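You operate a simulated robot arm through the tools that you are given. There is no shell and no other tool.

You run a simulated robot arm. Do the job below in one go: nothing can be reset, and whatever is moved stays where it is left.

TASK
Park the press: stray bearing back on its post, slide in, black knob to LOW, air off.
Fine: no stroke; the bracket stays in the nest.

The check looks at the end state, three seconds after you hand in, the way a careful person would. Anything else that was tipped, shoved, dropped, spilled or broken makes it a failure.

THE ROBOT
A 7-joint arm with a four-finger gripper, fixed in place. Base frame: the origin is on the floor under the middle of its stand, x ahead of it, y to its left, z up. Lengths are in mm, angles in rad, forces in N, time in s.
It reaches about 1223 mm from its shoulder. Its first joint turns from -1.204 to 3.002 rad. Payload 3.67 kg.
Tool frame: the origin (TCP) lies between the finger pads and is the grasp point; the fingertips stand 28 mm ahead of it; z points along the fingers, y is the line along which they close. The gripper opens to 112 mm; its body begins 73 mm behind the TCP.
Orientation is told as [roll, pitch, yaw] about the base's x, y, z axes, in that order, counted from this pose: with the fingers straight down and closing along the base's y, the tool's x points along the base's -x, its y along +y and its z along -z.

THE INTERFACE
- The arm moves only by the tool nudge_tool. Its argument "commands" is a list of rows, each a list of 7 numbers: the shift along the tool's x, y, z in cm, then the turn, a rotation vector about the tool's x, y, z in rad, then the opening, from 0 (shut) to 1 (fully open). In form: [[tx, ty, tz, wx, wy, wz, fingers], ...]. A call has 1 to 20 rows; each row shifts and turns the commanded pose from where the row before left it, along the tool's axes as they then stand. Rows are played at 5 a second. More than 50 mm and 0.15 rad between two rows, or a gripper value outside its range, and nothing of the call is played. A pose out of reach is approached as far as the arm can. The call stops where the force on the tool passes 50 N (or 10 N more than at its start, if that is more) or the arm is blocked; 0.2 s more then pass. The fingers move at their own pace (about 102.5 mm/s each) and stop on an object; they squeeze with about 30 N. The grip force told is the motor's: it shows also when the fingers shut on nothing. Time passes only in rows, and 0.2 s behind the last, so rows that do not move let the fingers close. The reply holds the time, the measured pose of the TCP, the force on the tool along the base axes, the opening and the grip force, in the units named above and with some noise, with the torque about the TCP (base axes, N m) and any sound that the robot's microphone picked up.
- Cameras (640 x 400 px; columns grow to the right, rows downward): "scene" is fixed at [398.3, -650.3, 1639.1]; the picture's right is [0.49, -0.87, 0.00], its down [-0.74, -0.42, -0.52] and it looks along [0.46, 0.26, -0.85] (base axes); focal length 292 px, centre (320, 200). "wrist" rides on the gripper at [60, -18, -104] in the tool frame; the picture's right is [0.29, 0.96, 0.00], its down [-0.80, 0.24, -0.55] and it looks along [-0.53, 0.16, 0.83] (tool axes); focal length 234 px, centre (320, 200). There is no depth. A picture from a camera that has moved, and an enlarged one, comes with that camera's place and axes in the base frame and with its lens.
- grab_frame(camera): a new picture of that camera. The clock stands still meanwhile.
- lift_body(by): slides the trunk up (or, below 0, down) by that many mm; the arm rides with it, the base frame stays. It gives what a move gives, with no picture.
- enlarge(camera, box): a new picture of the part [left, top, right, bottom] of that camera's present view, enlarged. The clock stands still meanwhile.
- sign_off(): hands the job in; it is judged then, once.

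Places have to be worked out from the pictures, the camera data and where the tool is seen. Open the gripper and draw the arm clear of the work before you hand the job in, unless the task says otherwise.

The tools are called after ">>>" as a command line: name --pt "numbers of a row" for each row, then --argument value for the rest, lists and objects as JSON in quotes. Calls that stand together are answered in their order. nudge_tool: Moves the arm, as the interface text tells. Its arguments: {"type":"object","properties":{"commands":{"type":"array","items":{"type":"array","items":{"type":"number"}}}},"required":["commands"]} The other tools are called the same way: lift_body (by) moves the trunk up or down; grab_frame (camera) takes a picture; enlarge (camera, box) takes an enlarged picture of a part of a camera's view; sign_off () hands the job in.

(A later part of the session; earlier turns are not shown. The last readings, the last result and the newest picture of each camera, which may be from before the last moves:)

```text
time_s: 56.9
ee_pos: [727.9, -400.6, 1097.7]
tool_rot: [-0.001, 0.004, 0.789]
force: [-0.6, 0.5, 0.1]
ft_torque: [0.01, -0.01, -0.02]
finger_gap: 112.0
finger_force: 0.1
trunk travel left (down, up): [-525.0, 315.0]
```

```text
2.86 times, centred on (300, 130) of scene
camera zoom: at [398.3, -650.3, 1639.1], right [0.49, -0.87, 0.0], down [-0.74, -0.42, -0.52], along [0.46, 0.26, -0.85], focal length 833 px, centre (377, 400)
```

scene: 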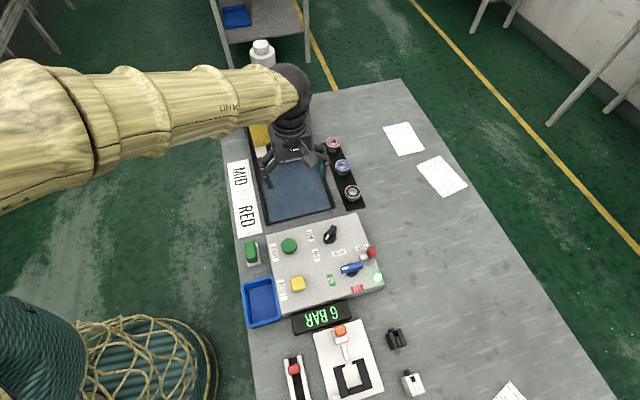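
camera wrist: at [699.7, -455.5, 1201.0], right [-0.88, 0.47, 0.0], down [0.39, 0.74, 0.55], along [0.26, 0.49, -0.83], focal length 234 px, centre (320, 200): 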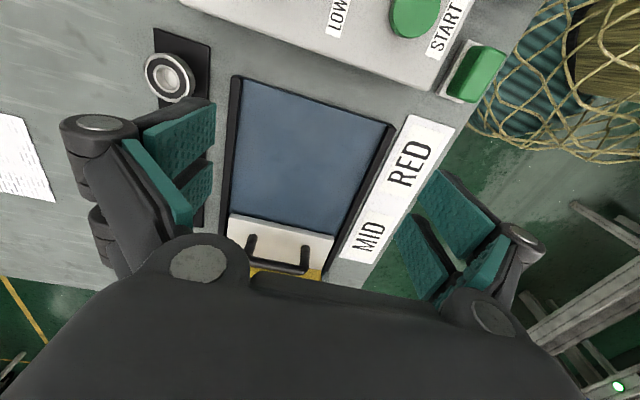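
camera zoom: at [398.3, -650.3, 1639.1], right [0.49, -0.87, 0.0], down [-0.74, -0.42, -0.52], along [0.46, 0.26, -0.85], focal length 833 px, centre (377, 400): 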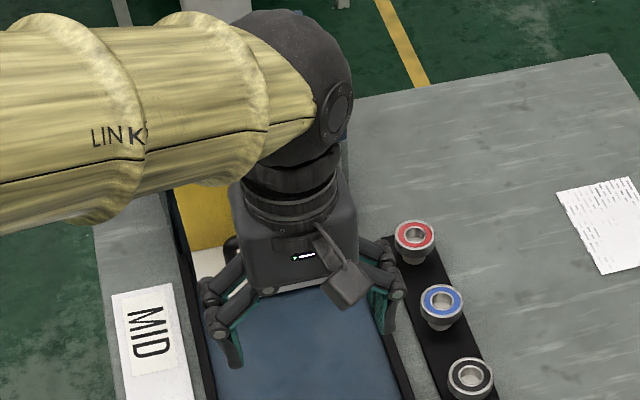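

The slide has stayed home with its front well inside the rails. Next is the black knob: its handle is centred near (689,-518), top z≈959, and lies along base x, so yaw 0 fits. I'll rotate back to yaw 0 and go above it.

>>> nudge_tool --pt "0 0 0 0 0 0.1312 1" --pt "0 0 0 0 0 0.1312 1" --pt "0 0 0 0 0 0.1312 1" --pt "0 0 0 0 0 0.1312 1" --pt "0 0 0 0 0 0.1312 1" --pt "0 0 0 0 0 0.1312 1" --pt "1.3 -3.9 0 0 0 0 1" --pt "1.3 -3.9 0 0 0 0 1" --pt "1.3 -3.9 0 0 0 0 1" --pt "0 0 2 0 0 0 0.7" --pt "0 0 2 0 0 0 0.7" --pt "0 0 0 0 0 0 0.7"

>>> grab_frame --camera "wrist"

>>> enlarge --camera "wrist" --box '[240, 40, 400, 180]'

>>> enlarge --camera "scene" --box '[220, 60, 380, 220]'

```text
time_s: 59.5
ee_pos: [689.3, -515.4, 1055.3]
tool_rot: [-0.003, 0.004, 0.002]
force: [-0.2, 0.3, 0.6]
ft_torque: [0.0, -0.02, 0.01]
finger_gap: 78.3
finger_force: 0.0
trunk travel left (down, up): [-525.0, 315.0]
```

```text
taken
camera wrist: at [629.0, -534.0, 1159.4], right [-0.29, 0.96, 0.0], down [0.8, 0.24, 0.55], along [0.53, 0.16, -0.83], focal length 234 px, centre (320, 200)
```

wrist: 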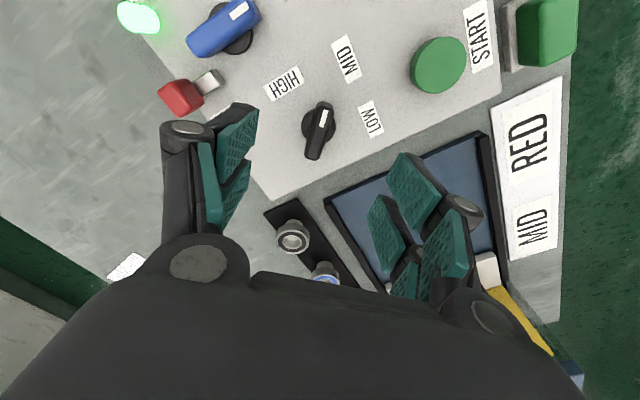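

```text
2.86 times, centred on (320, 110) of wrist
camera zoom: at [629.0, -534.0, 1159.4], right [-0.29, 0.96, 0.0], down [0.8, 0.24, 0.55], along [0.53, 0.16, -0.83], focal length 669 px, centre (320, 457)
```

zoom: 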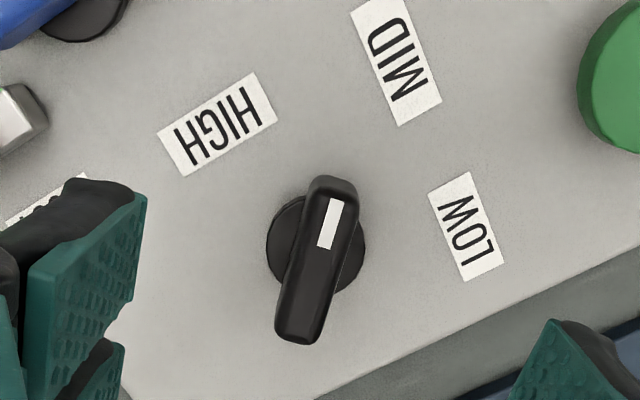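

```text
2.50 times, centred on (300, 140) of scene
camera zoom: at [398.3, -650.3, 1639.1], right [0.49, -0.87, 0.0], down [-0.74, -0.42, -0.52], along [0.46, 0.26, -0.85], focal length 729 px, centre (370, 350)
```

zoom: 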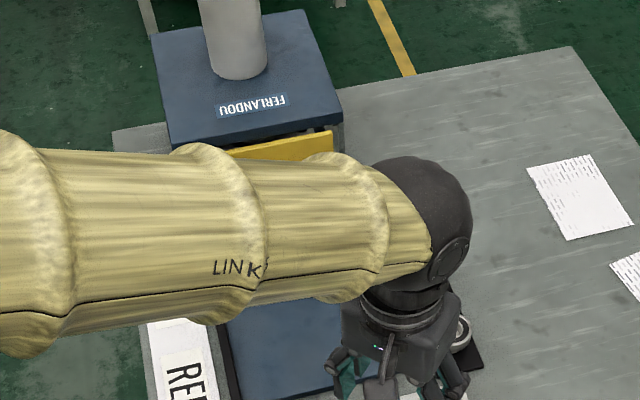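

The knob handle is right below the tool at about 185°, so I'll turn the tool 0.08 rad to line up and shift about 1.5 mm. Then I'll lower with a moderate opening until the tips flank the handle above its disc.

>>> nudge_tool --pt "-0.12 -0.16 0 0 0 -0.08 0.5" --pt "0 0 2.5 0 0 0 0.45" --pt "0 0 2.5 0 0 0 0.45" --pt "0 0 2.0 0 0 0 0.45" --pt "0 0 0.8 0 0 0 0.45" --pt "0 0 0 0 0 0 0.45"

>>> grab_frame --camera "wrist"

>>> enlarge --camera "scene" --box '[280, 200, 380, 280]'

```text
time_s: 60.9
ee_pos: [690.4, -516.7, 976.6]
tool_rot: [-0.002, 0.004, 0.082]
force: [0.3, -0.7, 0.0]
ft_torque: [-0.01, 0.0, -0.03]
finger_gap: 50.7
finger_force: 0.0
trunk travel left (down, up): [-525.0, 315.0]
```

```text
taken
camera wrist: at [631.7, -540.5, 1081.5], right [-0.36, 0.93, 0.0], down [0.78, 0.31, 0.55], along [0.51, 0.2, -0.84], focal length 234 px, centre (320, 200)
```

wrist: 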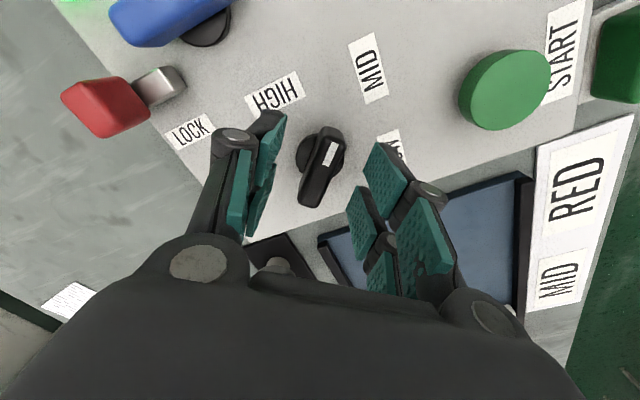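

```text
5.00 times, centred on (330, 240) of scene
camera zoom: at [398.3, -650.3, 1639.1], right [0.49, -0.87, 0.0], down [-0.74, -0.42, -0.52], along [0.46, 0.26, -0.85], focal length 1458 px, centre (270, 0)
```

zoom: 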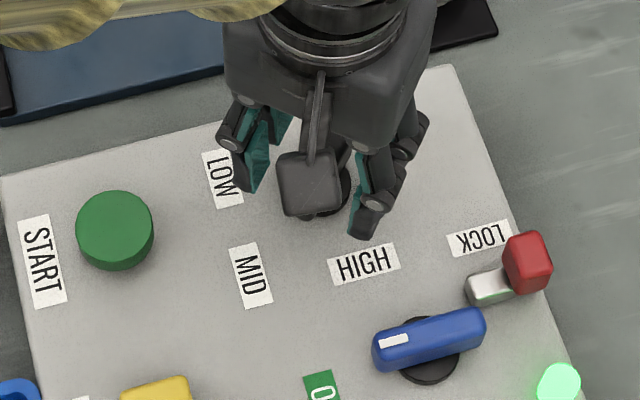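

The handle is between the fingers. I'll zoom in to check centring along its length before gripping.

>>> enlarge --camera "wrist" --box '[250, 90, 400, 240]'

```text
2.67 times, centred on (325, 165) of wrist
camera zoom: at [631.7, -540.5, 1081.5], right [-0.36, 0.93, 0.0], down [0.78, 0.31, 0.55], along [0.51, 0.2, -0.84], focal length 624 px, centre (307, 293)
```

zoom: 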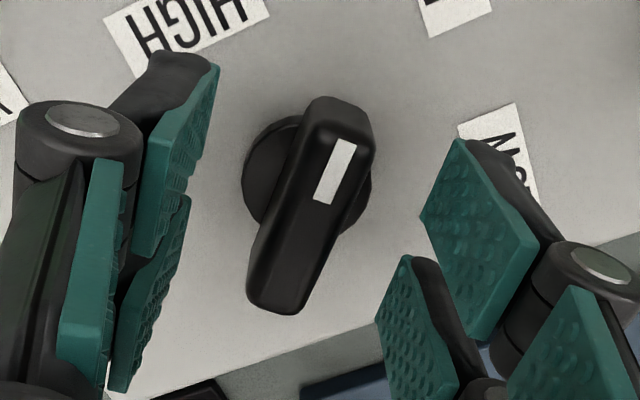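

The knob handle spans x 667–713 with its centre at the tool axis, so alignment is good. I'll lower 6 mm more and close on it.

>>> nudge_tool --pt "0 0 0.6 0 0 0 0.45" --pt "0 0 0 0 0 0 0.3" --pt "0 0 0 0 0 0 0.2" --pt "0 0 0 0 0 0 0.1" --pt "0 0 0 0 0 0 0.05" --pt "0 0 0 0 0 0 0.05"

>>> enlarge --camera "wrist" --box '[250, 90, 400, 240]'

```text
time_s: 62.3
ee_pos: [689.7, -515.4, 971.3]
tool_rot: [0.001, 0.007, 0.082]
force: [-5.3, 9.7, -5.5]
ft_torque: [0.35, 0.04, 0.01]
finger_gap: 15.9
finger_force: 44.7
trunk travel left (down, up): [-525.0, 315.0]
```

```text
2.67 times, centred on (325, 165) of wrist
camera zoom: at [631.7, -539.7, 1075.9], right [-0.37, 0.93, 0.0], down [0.78, 0.31, 0.55], along [0.51, 0.2, -0.84], focal length 624 px, centre (307, 293)
```

zoom: 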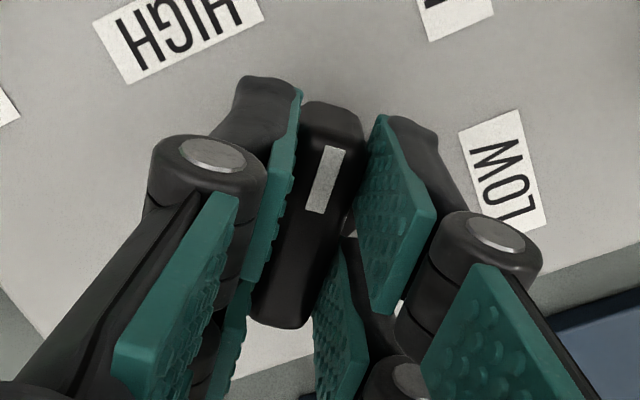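

I have a firm grip on the knob: 16 mm gap, 45 N. I'll turn clockwise (seen from above) towards LOW in small steps and watch the torque.

>>> nudge_tool --pt "0 0 0 0 0 0.08 0.05" --pt "0 0 0 0 0 0.08 0.05" --pt "0 0 0 0 0 0.08 0.05" --pt "0 0 0 0 0 0.08 0.05"

>>> enlarge --camera "wrist" --box '[200, 50, 420, 240]'

```text
time_s: 63.3
ee_pos: [689.4, -516.0, 971.9]
tool_rot: [-0.003, 0.004, -0.239]
force: [-15.2, 24.9, -16.8]
ft_torque: [0.54, 0.86, 0.04]
finger_gap: 15.9
finger_force: 45.3
trunk travel left (down, up): [-525.0, 315.0]
```

```text
2.11 times, centred on (310, 145) of wrist
camera zoom: at [627.8, -519.1, 1076.1], right [-0.05, 1.0, 0.0], down [0.83, 0.05, 0.55], along [0.55, 0.03, -0.84], focal length 493 px, centre (341, 316)
```

zoom: 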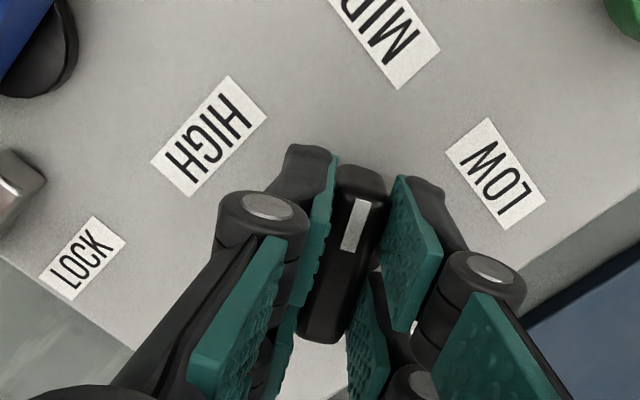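

The knob follows the tool, but the side force has grown to 29 N because the axes are slightly offset. I'll ease the tool about 2 mm in the direction it's being pushed before turning further.

>>> nudge_tool --pt "0.1 0.1 0.07 0 0 0 0.05" --pt "0.05 0.06 0.03 0 0 0 0.05" --pt "0 0 0 0 0 0 0.05"

```text
time_s: 64.1
ee_pos: [689.7, -515.2, 972.2]
tool_rot: [-0.006, 0.002, -0.238]
force: [-6.9, 9.8, -5.2]
ft_torque: [0.52, 1.4, 0.04]
finger_gap: 16.0
finger_force: 44.8
trunk travel left (down, up): [-525.0, 315.0]
```

The side force dropped to about 13 N. I'll keep turning.

>>> nudge_tool --pt "0 0 0 0 0 0.08 0.05" --pt "0 0 0 0 0 0.08 0.05" --pt "0 0 0 0 0 0.08 0.05" --pt "0 0 0 0 0 0 0.05"

>>> enlarge --camera "wrist" --box '[200, 50, 420, 240]'

```text
time_s: 65.1
ee_pos: [690.5, -515.3, 971.8]
tool_rot: [-0.005, 0.0, -0.48]
force: [-2.5, 11.8, 1.9]
ft_torque: [0.44, 0.24, 0.05]
finger_gap: 16.0
finger_force: 44.9
trunk travel left (down, up): [-525.0, 315.0]
```

```text
2.11 times, centred on (310, 145) of wrist
camera zoom: at [628.7, -503.2, 1075.8], right [0.19, 0.98, 0.0], down [0.82, -0.15, 0.55], along [0.54, -0.11, -0.83], focal length 493 px, centre (341, 316)
```

zoom: 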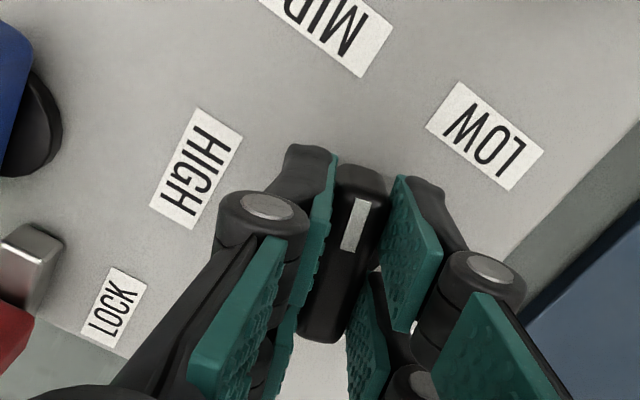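

The handle is still turning with the tool (now at about 152°), and forces are low. I'll continue.

>>> nudge_tool --pt "0 0.05 0 0 0 0.08 0.05" --pt "0 0 0 0 0 0.08 0.05" --pt "0 0 0 0 0 0.08 0.05" --pt "0 0 0 0 0 0.08 0.05" --pt "0 0 0 0 0 0 0.05"

>>> enlarge --camera "wrist" --box '[200, 50, 420, 240]'

```text
time_s: 66.3
ee_pos: [690.3, -513.6, 971.8]
tool_rot: [-0.006, -0.001, -0.796]
force: [7.0, 11.7, 8.5]
ft_torque: [0.88, 0.27, 0.73]
finger_gap: 16.3
finger_force: 44.8
trunk travel left (down, up): [-525.0, 315.0]
```

```text
2.11 times, centred on (310, 145) of wrist
camera zoom: at [636.1, -483.7, 1075.7], right [0.48, 0.88, -0.01], down [0.73, -0.4, 0.55], along [0.48, -0.27, -0.83], focal length 493 px, centre (341, 316)
```

zoom: 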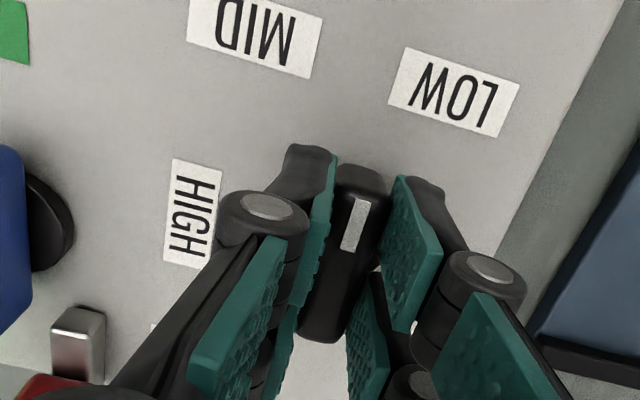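

A reaction torque of 0.7 N·m has appeared at a handle angle of about 134°; the LOW label is at about 112°. I'll go on in smaller steps to see whether it's a detent or the end stop.

>>> nudge_tool --pt "0 0 0 0 0 0.05 0.05" --pt "0 0 0 0 0 0 0.05"

>>> nudge_tool --pt "0 0 0 0 0 0.05 0.05" --pt "0 0 0 0 0 0 0.05"

>>> enlarge --camera "wrist" --box '[200, 50, 420, 240]'

```text
time_s: 66.9
ee_pos: [690.7, -513.8, 972.2]
tool_rot: [-0.007, -0.001, -0.847]
force: [8.0, 12.4, 11.1]
ft_torque: [0.05, -0.54, 2.35]
finger_gap: 17.0
finger_force: 45.4
trunk travel left (down, up): [-525.0, 315.0]
```

```text
time_s: 67.5
ee_pos: [692.0, -514.0, 971.9]
tool_rot: [-0.006, -0.002, -0.897]
force: [13.2, 11.3, 17.2]
ft_torque: [0.2, -0.41, 2.36]
finger_gap: 19.2
finger_force: 44.7
trunk travel left (down, up): [-525.0, 315.0]
```

```text
2.11 times, centred on (310, 145) of wrist
camera zoom: at [639.2, -477.8, 1075.7], right [0.57, 0.82, -0.01], down [0.69, -0.47, 0.55], along [0.45, -0.32, -0.83], focal length 493 px, centre (341, 316)
```

zoom: 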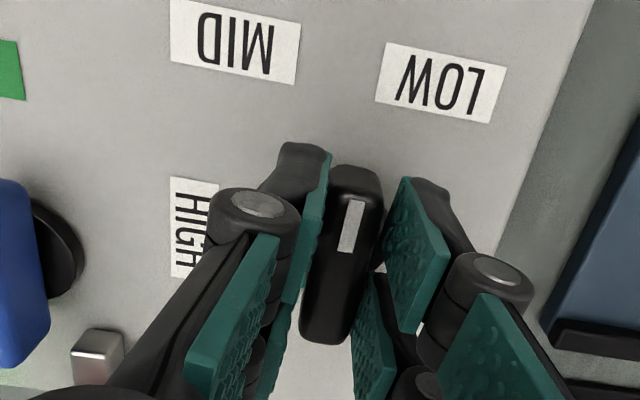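

The gap widened to 19 mm and torque is 2.4 N·m while the handle stopped following, so the knob is against its LOW end stop at about 135°. The start-to-LOW step of about 50° fits evenly spaced positions at 135/185/235°. I'll unwind the over-twist and check before letting go.

>>> nudge_tool --pt "0 0 0 0 0 -0.05 0.05" --pt "0 0 0 0 0 -0.03 0.05" --pt "0 0 0 0 0 0 0.05"

```text
time_s: 68.3
ee_pos: [691.5, -514.8, 971.6]
tool_rot: [-0.006, -0.002, -0.816]
force: [19.0, 10.8, 13.5]
ft_torque: [-0.05, -0.89, 1.6]
finger_gap: 16.2
finger_force: 44.9
trunk travel left (down, up): [-525.0, 315.0]
```

The gap is back to 16 mm with a mild bias still holding the knob against the LOW stop. I'll ease the side load and open the fingers.

>>> nudge_tool --pt "-0.03 0.13 -0.1 0 0 0 0.05" --pt "0 0 0 0 0 0 0.05" --pt "0 0 0 0 0 0 0.2" --pt "0 0 0 0 0 0 0.35" --pt "0 0 0 0 0 0 0.45" --pt "0 0 0 0 0 0 0.45"

>>> enlarge --camera "wrist" --box '[200, 50, 420, 240]'

```text
time_s: 69.7
ee_pos: [689.0, -515.3, 971.2]
tool_rot: [-0.005, 0.001, -0.818]
force: [-0.3, -0.1, 0.1]
ft_torque: [-0.01, -0.02, 0.02]
finger_gap: 50.3
finger_force: 0.0
trunk travel left (down, up): [-525.0, 315.0]
```

```text
2.11 times, centred on (310, 145) of wrist
camera zoom: at [636.3, -483.6, 1076.0], right [0.5, 0.86, 0.0], down [0.72, -0.42, 0.55], along [0.48, -0.28, -0.83], focal length 493 px, centre (341, 316)
```

zoom: 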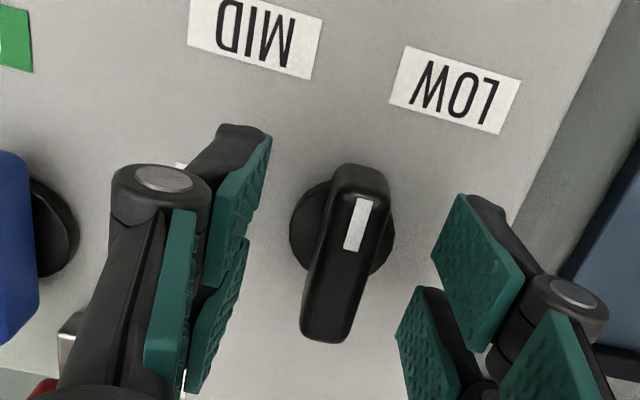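

The knob has stayed put after release. I'll rise and get a clear look at the pointer against the labels.

>>> nudge_tool --pt "0 0 -2 0 0 0 0.45" --pt "0 0 -3 0 0 0 0.6" --pt "0 0 -4 0 0 0 0.8" --pt "2 0 -4 0 0 0 1" --pt "2 0 0 0 0 0 1" --pt "0 0 0 0 0 0 1"

>>> grab_frame --camera "wrist"

>>> enlarge --camera "wrist" --box '[220, 30, 400, 170]'

>>> enlarge --camera "scene" --box '[230, 200, 400, 310]'

```text
time_s: 71.1
ee_pos: [662.4, -482.7, 1102.0]
tool_rot: [-0.004, 0.001, -0.818]
force: [0.1, -0.8, 0.1]
ft_torque: [0.02, -0.01, 0.0]
finger_gap: 112.1
finger_force: 0.1
trunk travel left (down, up): [-525.0, 315.0]
```

```text
taken
camera wrist: at [608.9, -452.1, 1205.4], right [0.5, 0.86, 0.0], down [0.72, -0.42, 0.55], along [0.48, -0.28, -0.83], focal length 234 px, centre (320, 200)
```

wrist: 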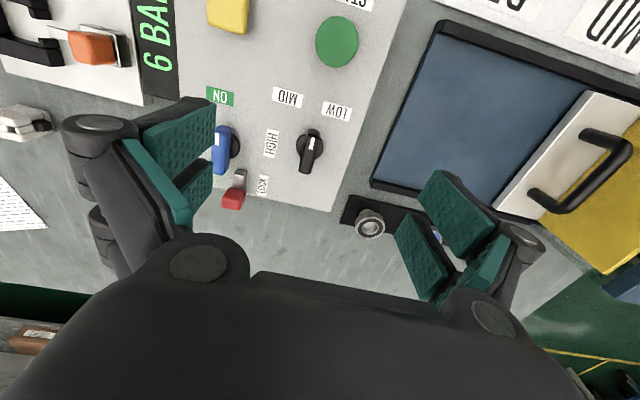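

```text
2.86 times, centred on (310, 100) of wrist
camera zoom: at [608.9, -452.1, 1205.4], right [0.5, 0.86, 0.0], down [0.72, -0.42, 0.55], along [0.48, -0.28, -0.83], focal length 669 px, centre (349, 486)
```

zoom: 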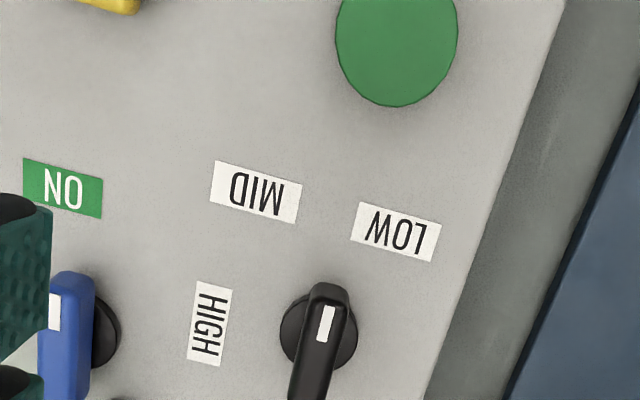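

```text
3.64 times, centred on (315, 255) of scene
camera zoom: at [398.3, -650.3, 1639.1], right [0.49, -0.87, 0.0], down [-0.74, -0.42, -0.52], along [0.46, 0.26, -0.85], focal length 1060 px, centre (338, 0)
```

zoom: 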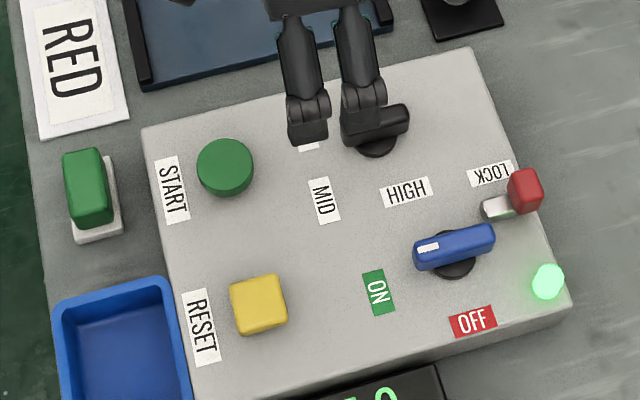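

The pointer now sits at about 135° against what felt like a hard stop. It looks somewhat short of the centre of the LOW label, so I'll check the display and view the knob from above before deciding.

>>> enlarge --camera "scene" --box '[270, 280, 400, 350]'

>>> enlarge --camera "wrist" --box '[100, 0, 260, 120]'

>>> enlarge --camera "wrist" --box '[260, 80, 370, 190]'

```text
4.92 times, centred on (335, 315) of scene
camera zoom: at [398.3, -650.3, 1639.1], right [0.49, -0.87, 0.0], down [-0.74, -0.42, -0.52], along [0.46, 0.26, -0.85], focal length 1435 px, centre (246, -366)
```

zoom: 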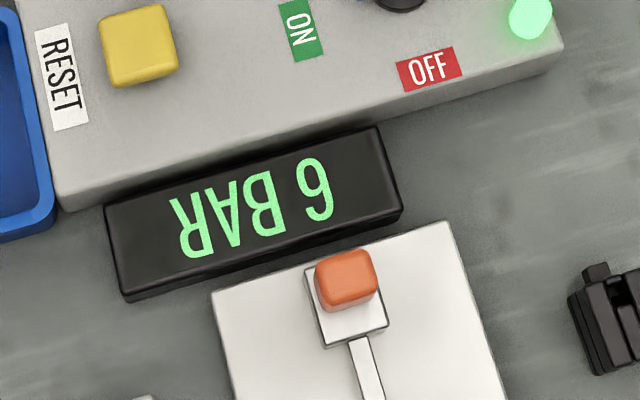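

```text
3.33 times, centred on (180, 60) of wrist
camera zoom: at [608.9, -452.1, 1205.4], right [0.5, 0.86, 0.0], down [0.72, -0.42, 0.55], along [0.48, -0.28, -0.83], focal length 781 px, centre (787, 667)
```

zoom: 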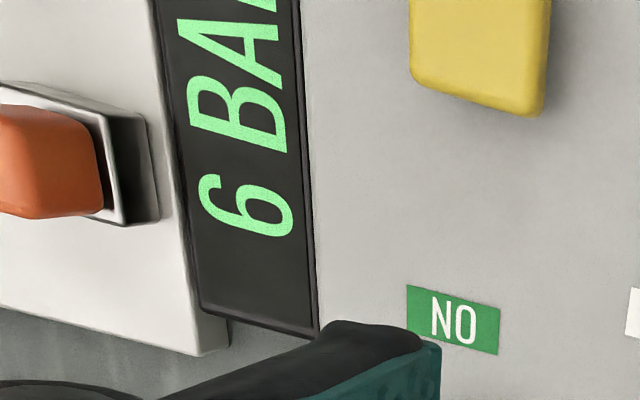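

```text
3.64 times, centred on (315, 135) of wrist
camera zoom: at [608.9, -452.1, 1205.4], right [0.5, 0.86, 0.0], down [0.72, -0.42, 0.55], along [0.48, -0.28, -0.83], focal length 852 px, centre (338, 436)
```

zoom: 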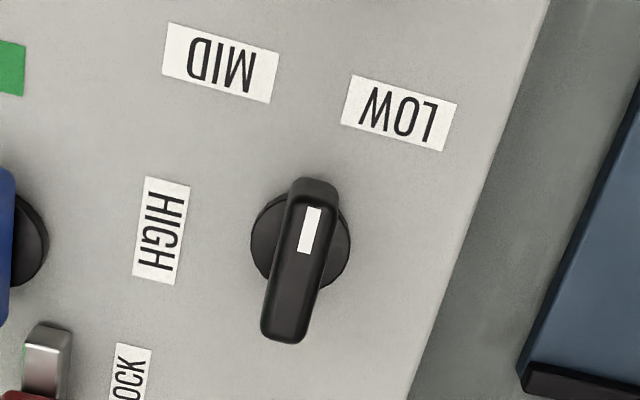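

By measurement the knob went 184°→135°, exactly a 50° step, then hit a rigid stop. That's the LOW end of its travel, and it stays there with no spring-back. Next I'll look at the blue air knob near (636.5,-601.5) and the lock beside it, from above.

>>> nudge_tool --pt "-2.3 -3.34 0 0 0 -0.033 1" --pt "-2.3 -3.34 0 0 0 0 1" --pt "-2.3 -3.34 0 0 0 0 1" --pt "0 0 2 0 0 0 1" --pt "0 0 0 0 0 0 1"

>>> grab_frame --camera "wrist"

>>> enlarge --camera "wrist" --box '[230, 40, 410, 190]'

>>> enlarge --camera "scene" --box '[220, 50, 400, 230]'

```text
time_s: 72.3
ee_pos: [639.1, -604.2, 1082.9]
tool_rot: [-0.004, 0.0, -0.786]
force: [-0.1, -0.4, -0.5]
ft_torque: [0.0, 0.01, -0.01]
finger_gap: 111.7
finger_force: 0.1
trunk travel left (down, up): [-525.0, 315.0]
```

```text
taken
camera wrist: at [585.1, -575.1, 1187.1], right [0.47, 0.88, 0.0], down [0.74, -0.39, 0.55], along [0.49, -0.26, -0.83], focal length 234 px, centre (320, 200)
```

wrist: 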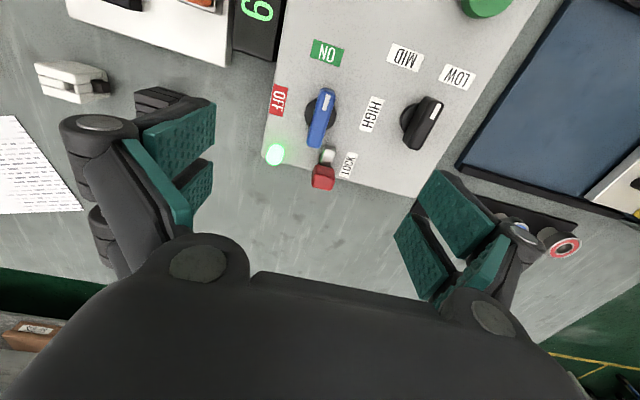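

```text
2.67 times, centred on (320, 115) of wrist
camera zoom: at [585.1, -575.1, 1187.1], right [0.47, 0.88, 0.0], down [0.74, -0.39, 0.55], along [0.49, -0.26, -0.83], focal length 624 px, centre (320, 427)
```

zoom: 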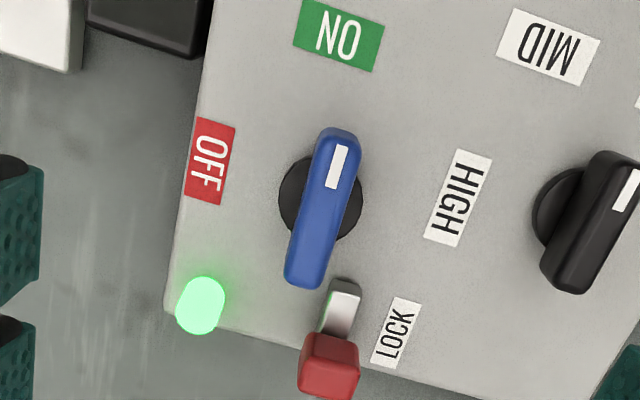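

```text
2.22 times, centred on (310, 140) of scene
camera zoom: at [398.3, -650.3, 1639.1], right [0.49, -0.87, 0.0], down [-0.74, -0.42, -0.52], along [0.46, 0.26, -0.85], focal length 648 px, centre (342, 333)
```

zoom: 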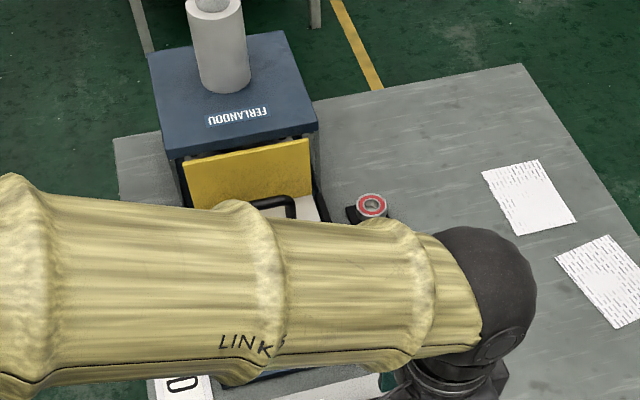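

The guard now closes the press front, so the slide is fully in. The blue handle is centred near (639,-603.5) at 135°, with about 3–4 mm between its tail's sweep and the lock tongue. I'll lower with a moderate opening and stop just above the tongue's height.

>>> nudge_tool --pt "0 0 0 0 0 0 0.5" --pt "0 0 3 0 0 0 0.42" --pt "0 0 3 0 0 0 0.42" --pt "0 0 2.5 0 0 0 0.42" --pt "0 0 1.3 0 0 0 0.42" --pt "0 0 0 0 0 0 0.42"

>>> grab_frame --camera "wrist"

>>> enlarge --camera "wrist" --box '[230, 60, 410, 240]'

```text
time_s: 73.7
ee_pos: [640.2, -603.2, 982.7]
tool_rot: [-0.005, 0.0, -0.786]
force: [-1.0, -0.6, -0.7]
ft_torque: [-0.01, 0.02, 0.01]
finger_gap: 47.3
finger_force: 0.0
trunk travel left (down, up): [-525.0, 315.0]
```

```text
taken
camera wrist: at [585.4, -573.3, 1086.5], right [0.47, 0.88, 0.0], down [0.74, -0.39, 0.55], along [0.49, -0.26, -0.83], focal length 234 px, centre (320, 200)
```

wrist: 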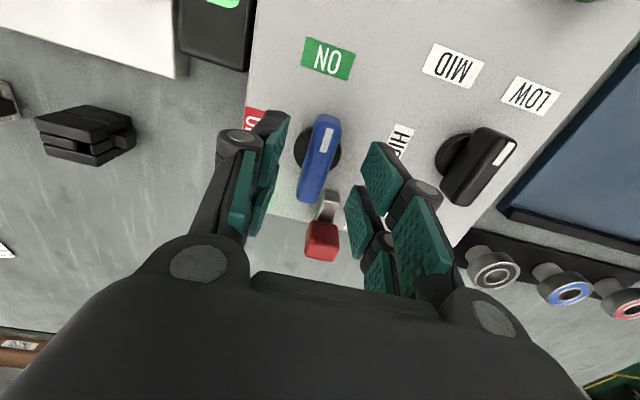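

```text
2.22 times, centred on (320, 150) of wrist
camera zoom: at [585.4, -573.3, 1086.5], right [0.47, 0.88, 0.0], down [0.74, -0.39, 0.55], along [0.49, -0.26, -0.83], focal length 520 px, centre (320, 311)
```

zoom: 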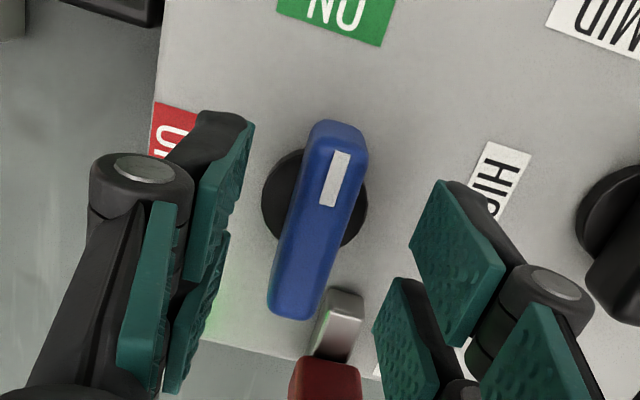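

The handle is centred about 2 mm off the closing line, so I'll correct that. Then I'll lower 5 mm, keeping the tips around z≈949 above the tongue, and close.

>>> nudge_tool --pt "0.15 -0.17 0.3 0 0 0 0.42" --pt "0 0 0.25 0 0 0 0.42" --pt "0 0 0 0 0 0 0.3" --pt "0 0 0 0 0 0 0.2" --pt "0 0 0 0 0 0 0.1" --pt "0 0 0 0 0 0 0.05" --pt "0 0 0 0 0 0 0.05"

>>> enlarge --camera "wrist" --box '[230, 60, 410, 240]'

```text
time_s: 75.3
ee_pos: [638.5, -603.2, 978.3]
tool_rot: [-0.005, 0.001, -0.782]
force: [5.0, 6.3, -1.2]
ft_torque: [0.41, 0.04, 0.03]
finger_gap: 16.1
finger_force: 45.4
trunk travel left (down, up): [-525.0, 315.0]
```

```text
2.22 times, centred on (320, 150) of wrist
camera zoom: at [583.5, -573.8, 1081.7], right [0.47, 0.88, 0.0], down [0.74, -0.39, 0.55], along [0.48, -0.26, -0.83], focal length 520 px, centre (320, 311)
```

zoom: 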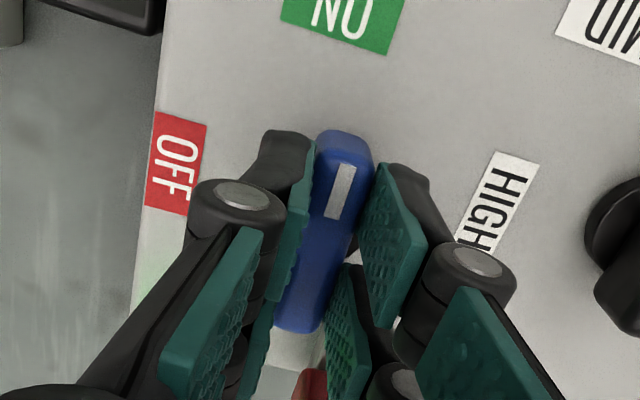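

The grip on the blue handle is good: 16 mm gap, 45 N. I'll turn it counter-clockwise (seen from above) towards OFF in small steps.

>>> nudge_tool --pt "0 0 0 0 0 -0.07 0.05" --pt "0 0 0 0 0 -0.07 0.05" --pt "0 0 0 0 0 -0.07 0.05" --pt "0 0 0 0 0 0 0.05"

>>> enlarge --camera "wrist" --box '[230, 60, 410, 240]'

```text
time_s: 76.3
ee_pos: [637.0, -603.6, 978.0]
tool_rot: [-0.005, 0.005, -0.574]
force: [-1.2, 16.3, -14.1]
ft_torque: [-0.14, -0.7, 0.03]
finger_gap: 16.1
finger_force: 45.1
trunk travel left (down, up): [-525.0, 315.0]
```

```text
2.22 times, centred on (320, 150) of wrist
camera zoom: at [578.5, -586.4, 1081.9], right [0.28, 0.96, 0.0], down [0.8, -0.23, 0.55], along [0.53, -0.16, -0.84], focal length 520 px, centre (320, 311)
```

zoom: 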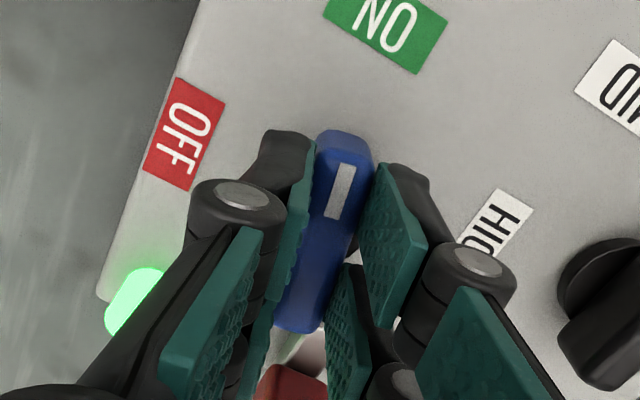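

The valve is turning freely with the tool. I'll ease the small side load and keep turning.

>>> nudge_tool --pt "0.06 0.1 0.05 0 0 -0.07 0.05" --pt "0 0 0 0 0 -0.07 0.05" --pt "0 0 0 0 0 -0.07 0.05" --pt "0 0 0 0 0 -0.07 0.05" --pt "0 0 0 0 0 0 0.05"

>>> enlarge --camera "wrist" --box '[230, 60, 410, 240]'

```text
time_s: 77.5
ee_pos: [638.7, -604.0, 978.1]
tool_rot: [-0.004, 0.004, -0.295]
force: [-3.9, 2.6, -10.4]
ft_torque: [-0.03, -0.14, -0.03]
finger_gap: 16.1
finger_force: 44.6
trunk travel left (down, up): [-525.0, 315.0]
```

```text
2.22 times, centred on (320, 150) of wrist
camera zoom: at [575.6, -604.1, 1081.9], right [0.0, 1.0, 0.0], down [0.83, 0.0, 0.55], along [0.55, 0.0, -0.83], focal length 520 px, centre (320, 311)
```

zoom: 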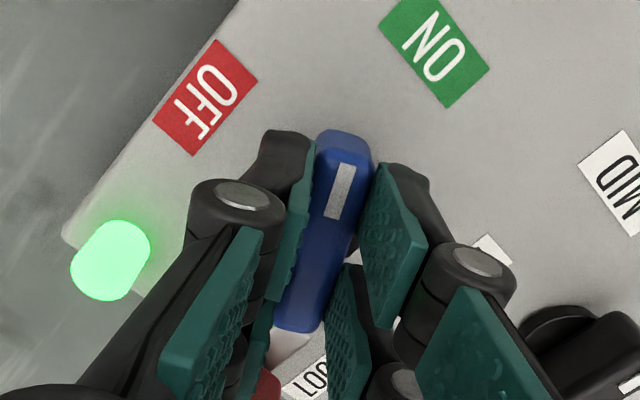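

Forces are low and the torque is nearly zero. I'll continue towards OFF.

>>> nudge_tool --pt "0 0 0 0 0 -0.07 0.05" --pt "0 0 0 0 0 -0.07 0.05" --pt "0 0 0 0 0 -0.07 0.05" --pt "0 0 0 0 0 -0.07 0.05" --pt "0 0 0 0 0 0 0.05"

>>> enlarge --camera "wrist" --box '[230, 60, 410, 240]'

```text
time_s: 78.7
ee_pos: [638.2, -604.4, 978.2]
tool_rot: [-0.002, 0.003, -0.014]
force: [-3.6, -4.5, -8.7]
ft_torque: [-0.14, -0.7, 0.01]
finger_gap: 16.1
finger_force: 44.8
trunk travel left (down, up): [-525.0, 315.0]
```

```text
2.22 times, centred on (320, 150) of wrist
camera zoom: at [577.9, -622.1, 1081.9], right [-0.27, 0.96, 0.0], down [0.8, 0.23, 0.55], along [0.53, 0.15, -0.83], focal length 520 px, centre (320, 311)
```

zoom: 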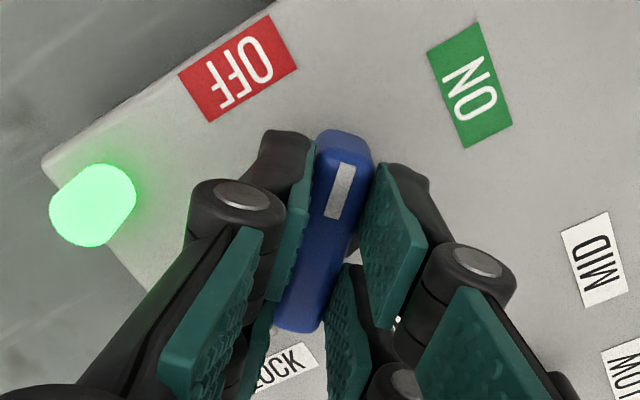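

We're past the tongue with no obstruction and the pointer is at about 180°. I'll continue.

>>> nudge_tool --pt "0 0 0 0 0 -0.07 0.05" --pt "0 0 0 0 0 -0.07 0.05" --pt "0 0 0 0 0 -0.07 0.05" --pt "0 0 0 0 0 -0.07 0.05" --pt "0 0 0 0 0 -0.07 0.05" --pt "0 0 0 0 0 -0.07 0.05" --pt "0 0 0 0 0 0 0.05"

>>> enlarge --camera "wrist" --box '[230, 60, 410, 240]'

```text
time_s: 80.3
ee_pos: [638.5, -604.9, 979.5]
tool_rot: [-0.002, 0.003, 0.404]
force: [1.7, -17.2, 3.8]
ft_torque: [-0.93, 1.04, -0.02]
finger_gap: 15.9
finger_force: 45.0
trunk travel left (down, up): [-525.0, 315.0]
```

```text
2.22 times, centred on (320, 150) of wrist
camera zoom: at [590.1, -646.0, 1081.9], right [-0.64, 0.77, 0.0], down [0.64, 0.54, 0.55], along [0.42, 0.35, -0.83], focal length 520 px, centre (320, 311)
```

zoom: 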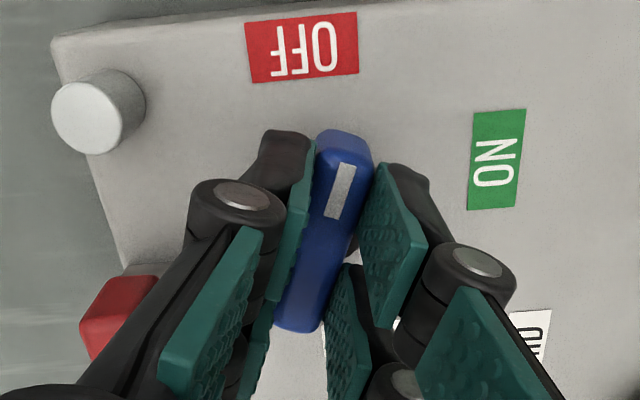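

The green lamp has gone out, so the air is already off at this point. I'll ease the side load and turn on to the full OFF position.

>>> nudge_tool --pt "0.05 -0.11 0 0 0 -0.07 0.05" --pt "0 0 0 0 0 -0.07 0.05" --pt "0 0 0 0 0 -0.07 0.05" --pt "0 0 0 0 0 -0.06 0.05" --pt "0 0 0 0 0 0 0.05"

>>> enlarge --camera "wrist" --box '[230, 60, 410, 240]'

```text
time_s: 81.5
ee_pos: [638.5, -606.1, 978.6]
tool_rot: [0.0, 0.003, 0.675]
force: [6.7, -15.2, 2.9]
ft_torque: [-0.04, -0.57, -0.04]
finger_gap: 16.1
finger_force: 44.8
trunk travel left (down, up): [-525.0, 315.0]
```

```text
2.22 times, centred on (320, 150) of wrist
camera zoom: at [603.0, -657.9, 1081.9], right [-0.82, 0.57, 0.0], down [0.47, 0.69, 0.55], along [0.31, 0.45, -0.83], focal length 520 px, centre (320, 311)
```

zoom: 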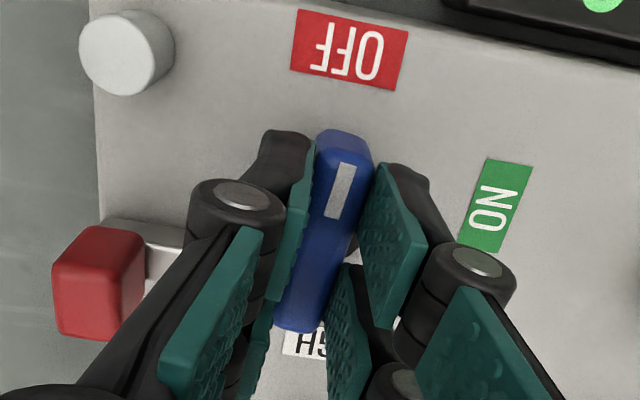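

The pointer is at about 219° and nearly lined up with OFF. I'll go on in smaller steps until the stop is felt.

>>> nudge_tool --pt "0 -0.05 0 0 0 -0.05 0.05" --pt "0 0 0 0 0 -0.05 0.05" --pt "0 0 0 0 0 0 0.05"

>>> nudge_tool --pt "0 0 0 0 0 -0.03 0.05" --pt "0 0 0 0 0 0 0.05"

```text
time_s: 82.3
ee_pos: [638.7, -605.8, 976.6]
tool_rot: [0.002, 0.004, 0.776]
force: [8.9, -9.8, 1.5]
ft_torque: [0.4, -0.78, -0.02]
finger_gap: 16.0
finger_force: 45.0
trunk travel left (down, up): [-525.0, 315.0]
```

```text
time_s: 82.9
ee_pos: [638.8, -606.0, 977.4]
tool_rot: [0.002, 0.007, 0.806]
force: [7.3, -7.1, 0.7]
ft_torque: [0.3, -0.65, -1.12]
finger_gap: 16.0
finger_force: 44.8
trunk travel left (down, up): [-525.0, 315.0]
```

Torque rises to 1.1 N·m at ψ≈0.80, so the valve is at its OFF stop (225°), pointing at the OFF label. I'll release with a small opening and lift straight up.

>>> nudge_tool --pt "0 0 0 0 0 0.01 0.05" --pt "0 0 0 0 0 0 0.15" --pt "0 0 0 0 0 0 0.22" --pt "0 0 0 0 0 0 0.26" --pt "0 0 0 0 0 0 0.26"

>>> enlarge --camera "wrist" --box '[230, 60, 410, 240]'

```text
time_s: 84.1
ee_pos: [638.5, -606.0, 978.3]
tool_rot: [-0.001, 0.006, 0.794]
force: [0.3, 0.3, -0.7]
ft_torque: [0.01, 0.01, 0.03]
finger_gap: 29.4
finger_force: 0.0
trunk travel left (down, up): [-525.0, 315.0]
```

```text
2.22 times, centred on (320, 150) of wrist
camera zoom: at [609.1, -661.0, 1082.7], right [-0.89, 0.47, 0.0], down [0.39, 0.74, 0.55], along [0.25, 0.49, -0.83], focal length 520 px, centre (320, 311)
```

zoom: 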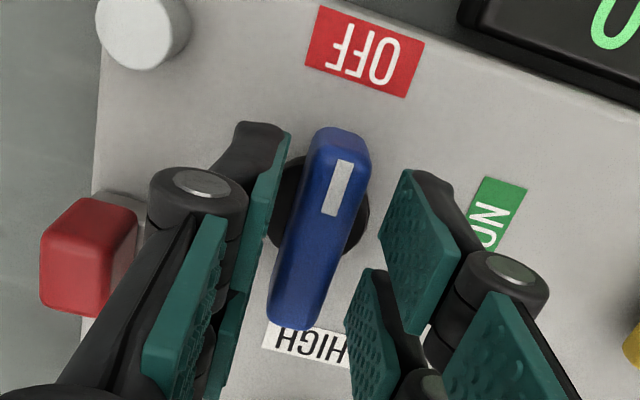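

Released cleanly with the handle on OFF. I'll lift straight up and back, then inspect everything.

>>> nudge_tool --pt "0 0 -1.5 0 0 0 0.26" --pt "0 0 -3 0 0 0 0.26" --pt "0 0 -4 0 0 0 0.3" --pt "0 0 -4 0 0 0 0.5" --pt "2 0 -4 0 0 0 0.8" --pt "3 0 -2 0 0 0 1" --pt "0 0 0 0 0 0 1"

>>> grab_frame --camera "wrist"

>>> enlarge --camera "wrist" --box '[180, 60, 400, 250]'

>>> grab_frame --camera "scene"

```text
time_s: 85.7
ee_pos: [601.4, -640.3, 1164.1]
tool_rot: [0.002, 0.004, 0.796]
force: [-1.2, -0.2, -0.5]
ft_torque: [0.0, 0.02, 0.01]
finger_gap: 112.0
finger_force: 0.1
trunk travel left (down, up): [-525.0, 315.0]
```

```text
taken
camera wrist: at [573.0, -696.0, 1267.9], right [-0.89, 0.46, 0.0], down [0.39, 0.74, 0.55], along [0.25, 0.49, -0.83], focal length 234 px, centre (320, 200)
```

wrist: 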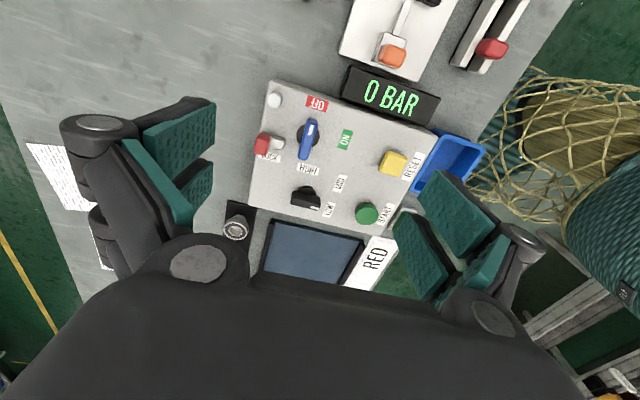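

```text
2.11 times, centred on (290, 155) of wrist
camera zoom: at [573.0, -696.0, 1267.9], right [-0.89, 0.46, 0.0], down [0.39, 0.74, 0.55], along [0.25, 0.49, -0.83], focal length 493 px, centre (383, 295)
```

zoom: 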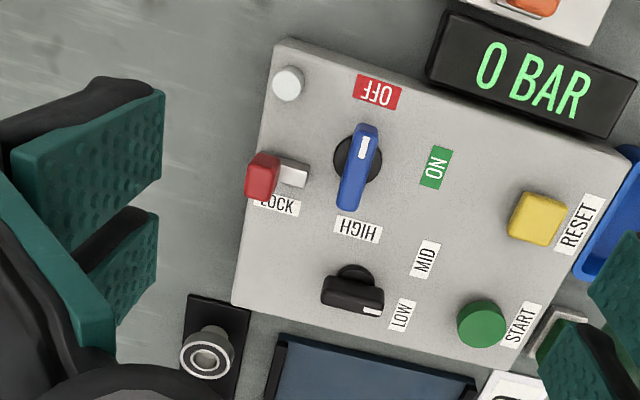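

```text
taken
```

scene: 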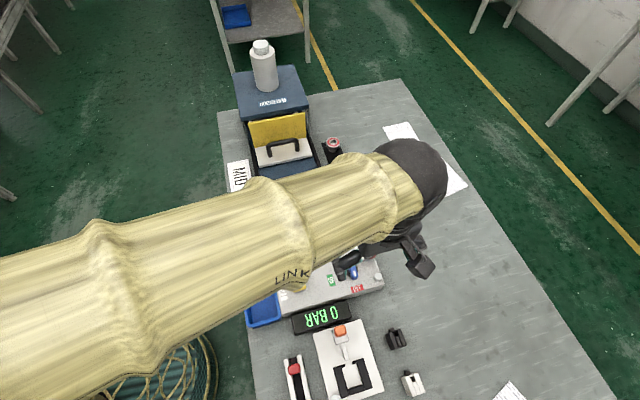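

The display reads "0 BAR", the lamp is out, and blue points at OFF. I'll swing the arm up and back to clear the scene camera's view for a final inspection.

>>> nudge_tool --pt "0 0 -3 0 0 0.1327 1" --pt "0 0 -3 0 0 0.1327 1" --pt "0 0 -2 0 0 0.1327 1" --pt "0 0 0 0 0 0.1327 1" --pt "0 0 0 0 0 0.1327 1" --pt "0 0 0 0 0 0.1327 1" --pt "4 2.5 0 0 0 0 1" --pt "4 2.5 0 0 0 0 1" --pt "4 2.5 0 0 0 0 1" --pt "4 2.5 0 0 0 0 1" --pt "4 2.5 0 0 0 0 1" --pt "0 0 0 0 0 0 1"

>>> grab_frame --camera "scene"

>>> grab_frame --camera "wrist"

```text
time_s: 88.3
ee_pos: [403.9, -518.0, 1240.2]
tool_rot: [0.006, 0.007, 0.0]
force: [0.2, -1.3, -0.6]
ft_torque: [0.02, 0.0, -0.01]
finger_gap: 112.1
finger_force: 0.1
trunk travel left (down, up): [-525.0, 315.0]
```

```text
taken
```

scene: 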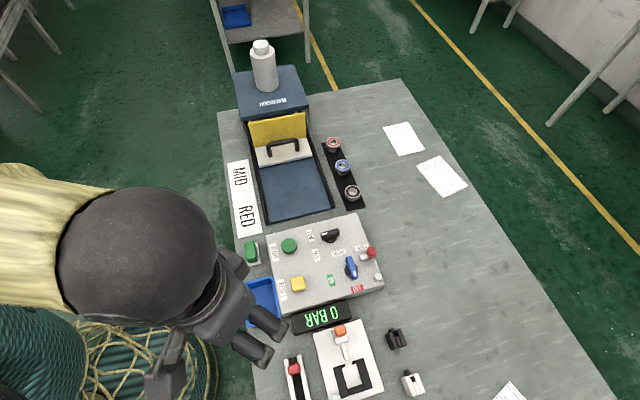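

```text
taken
camera wrist: at [344.2, -536.8, 1343.6], right [-0.29, 0.96, 0.01], down [0.8, 0.24, 0.55], along [0.53, 0.16, -0.84], focal length 234 px, centre (320, 200)
```

wrist: 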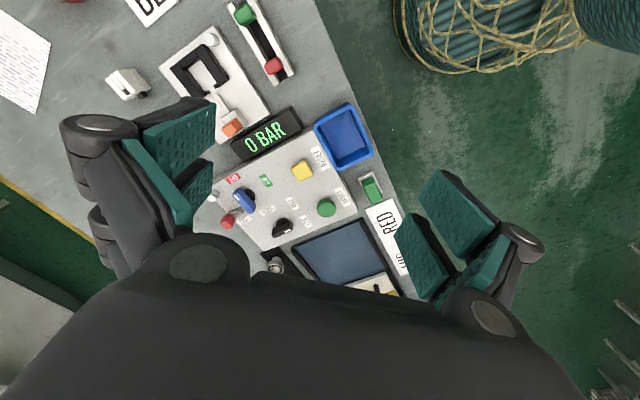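

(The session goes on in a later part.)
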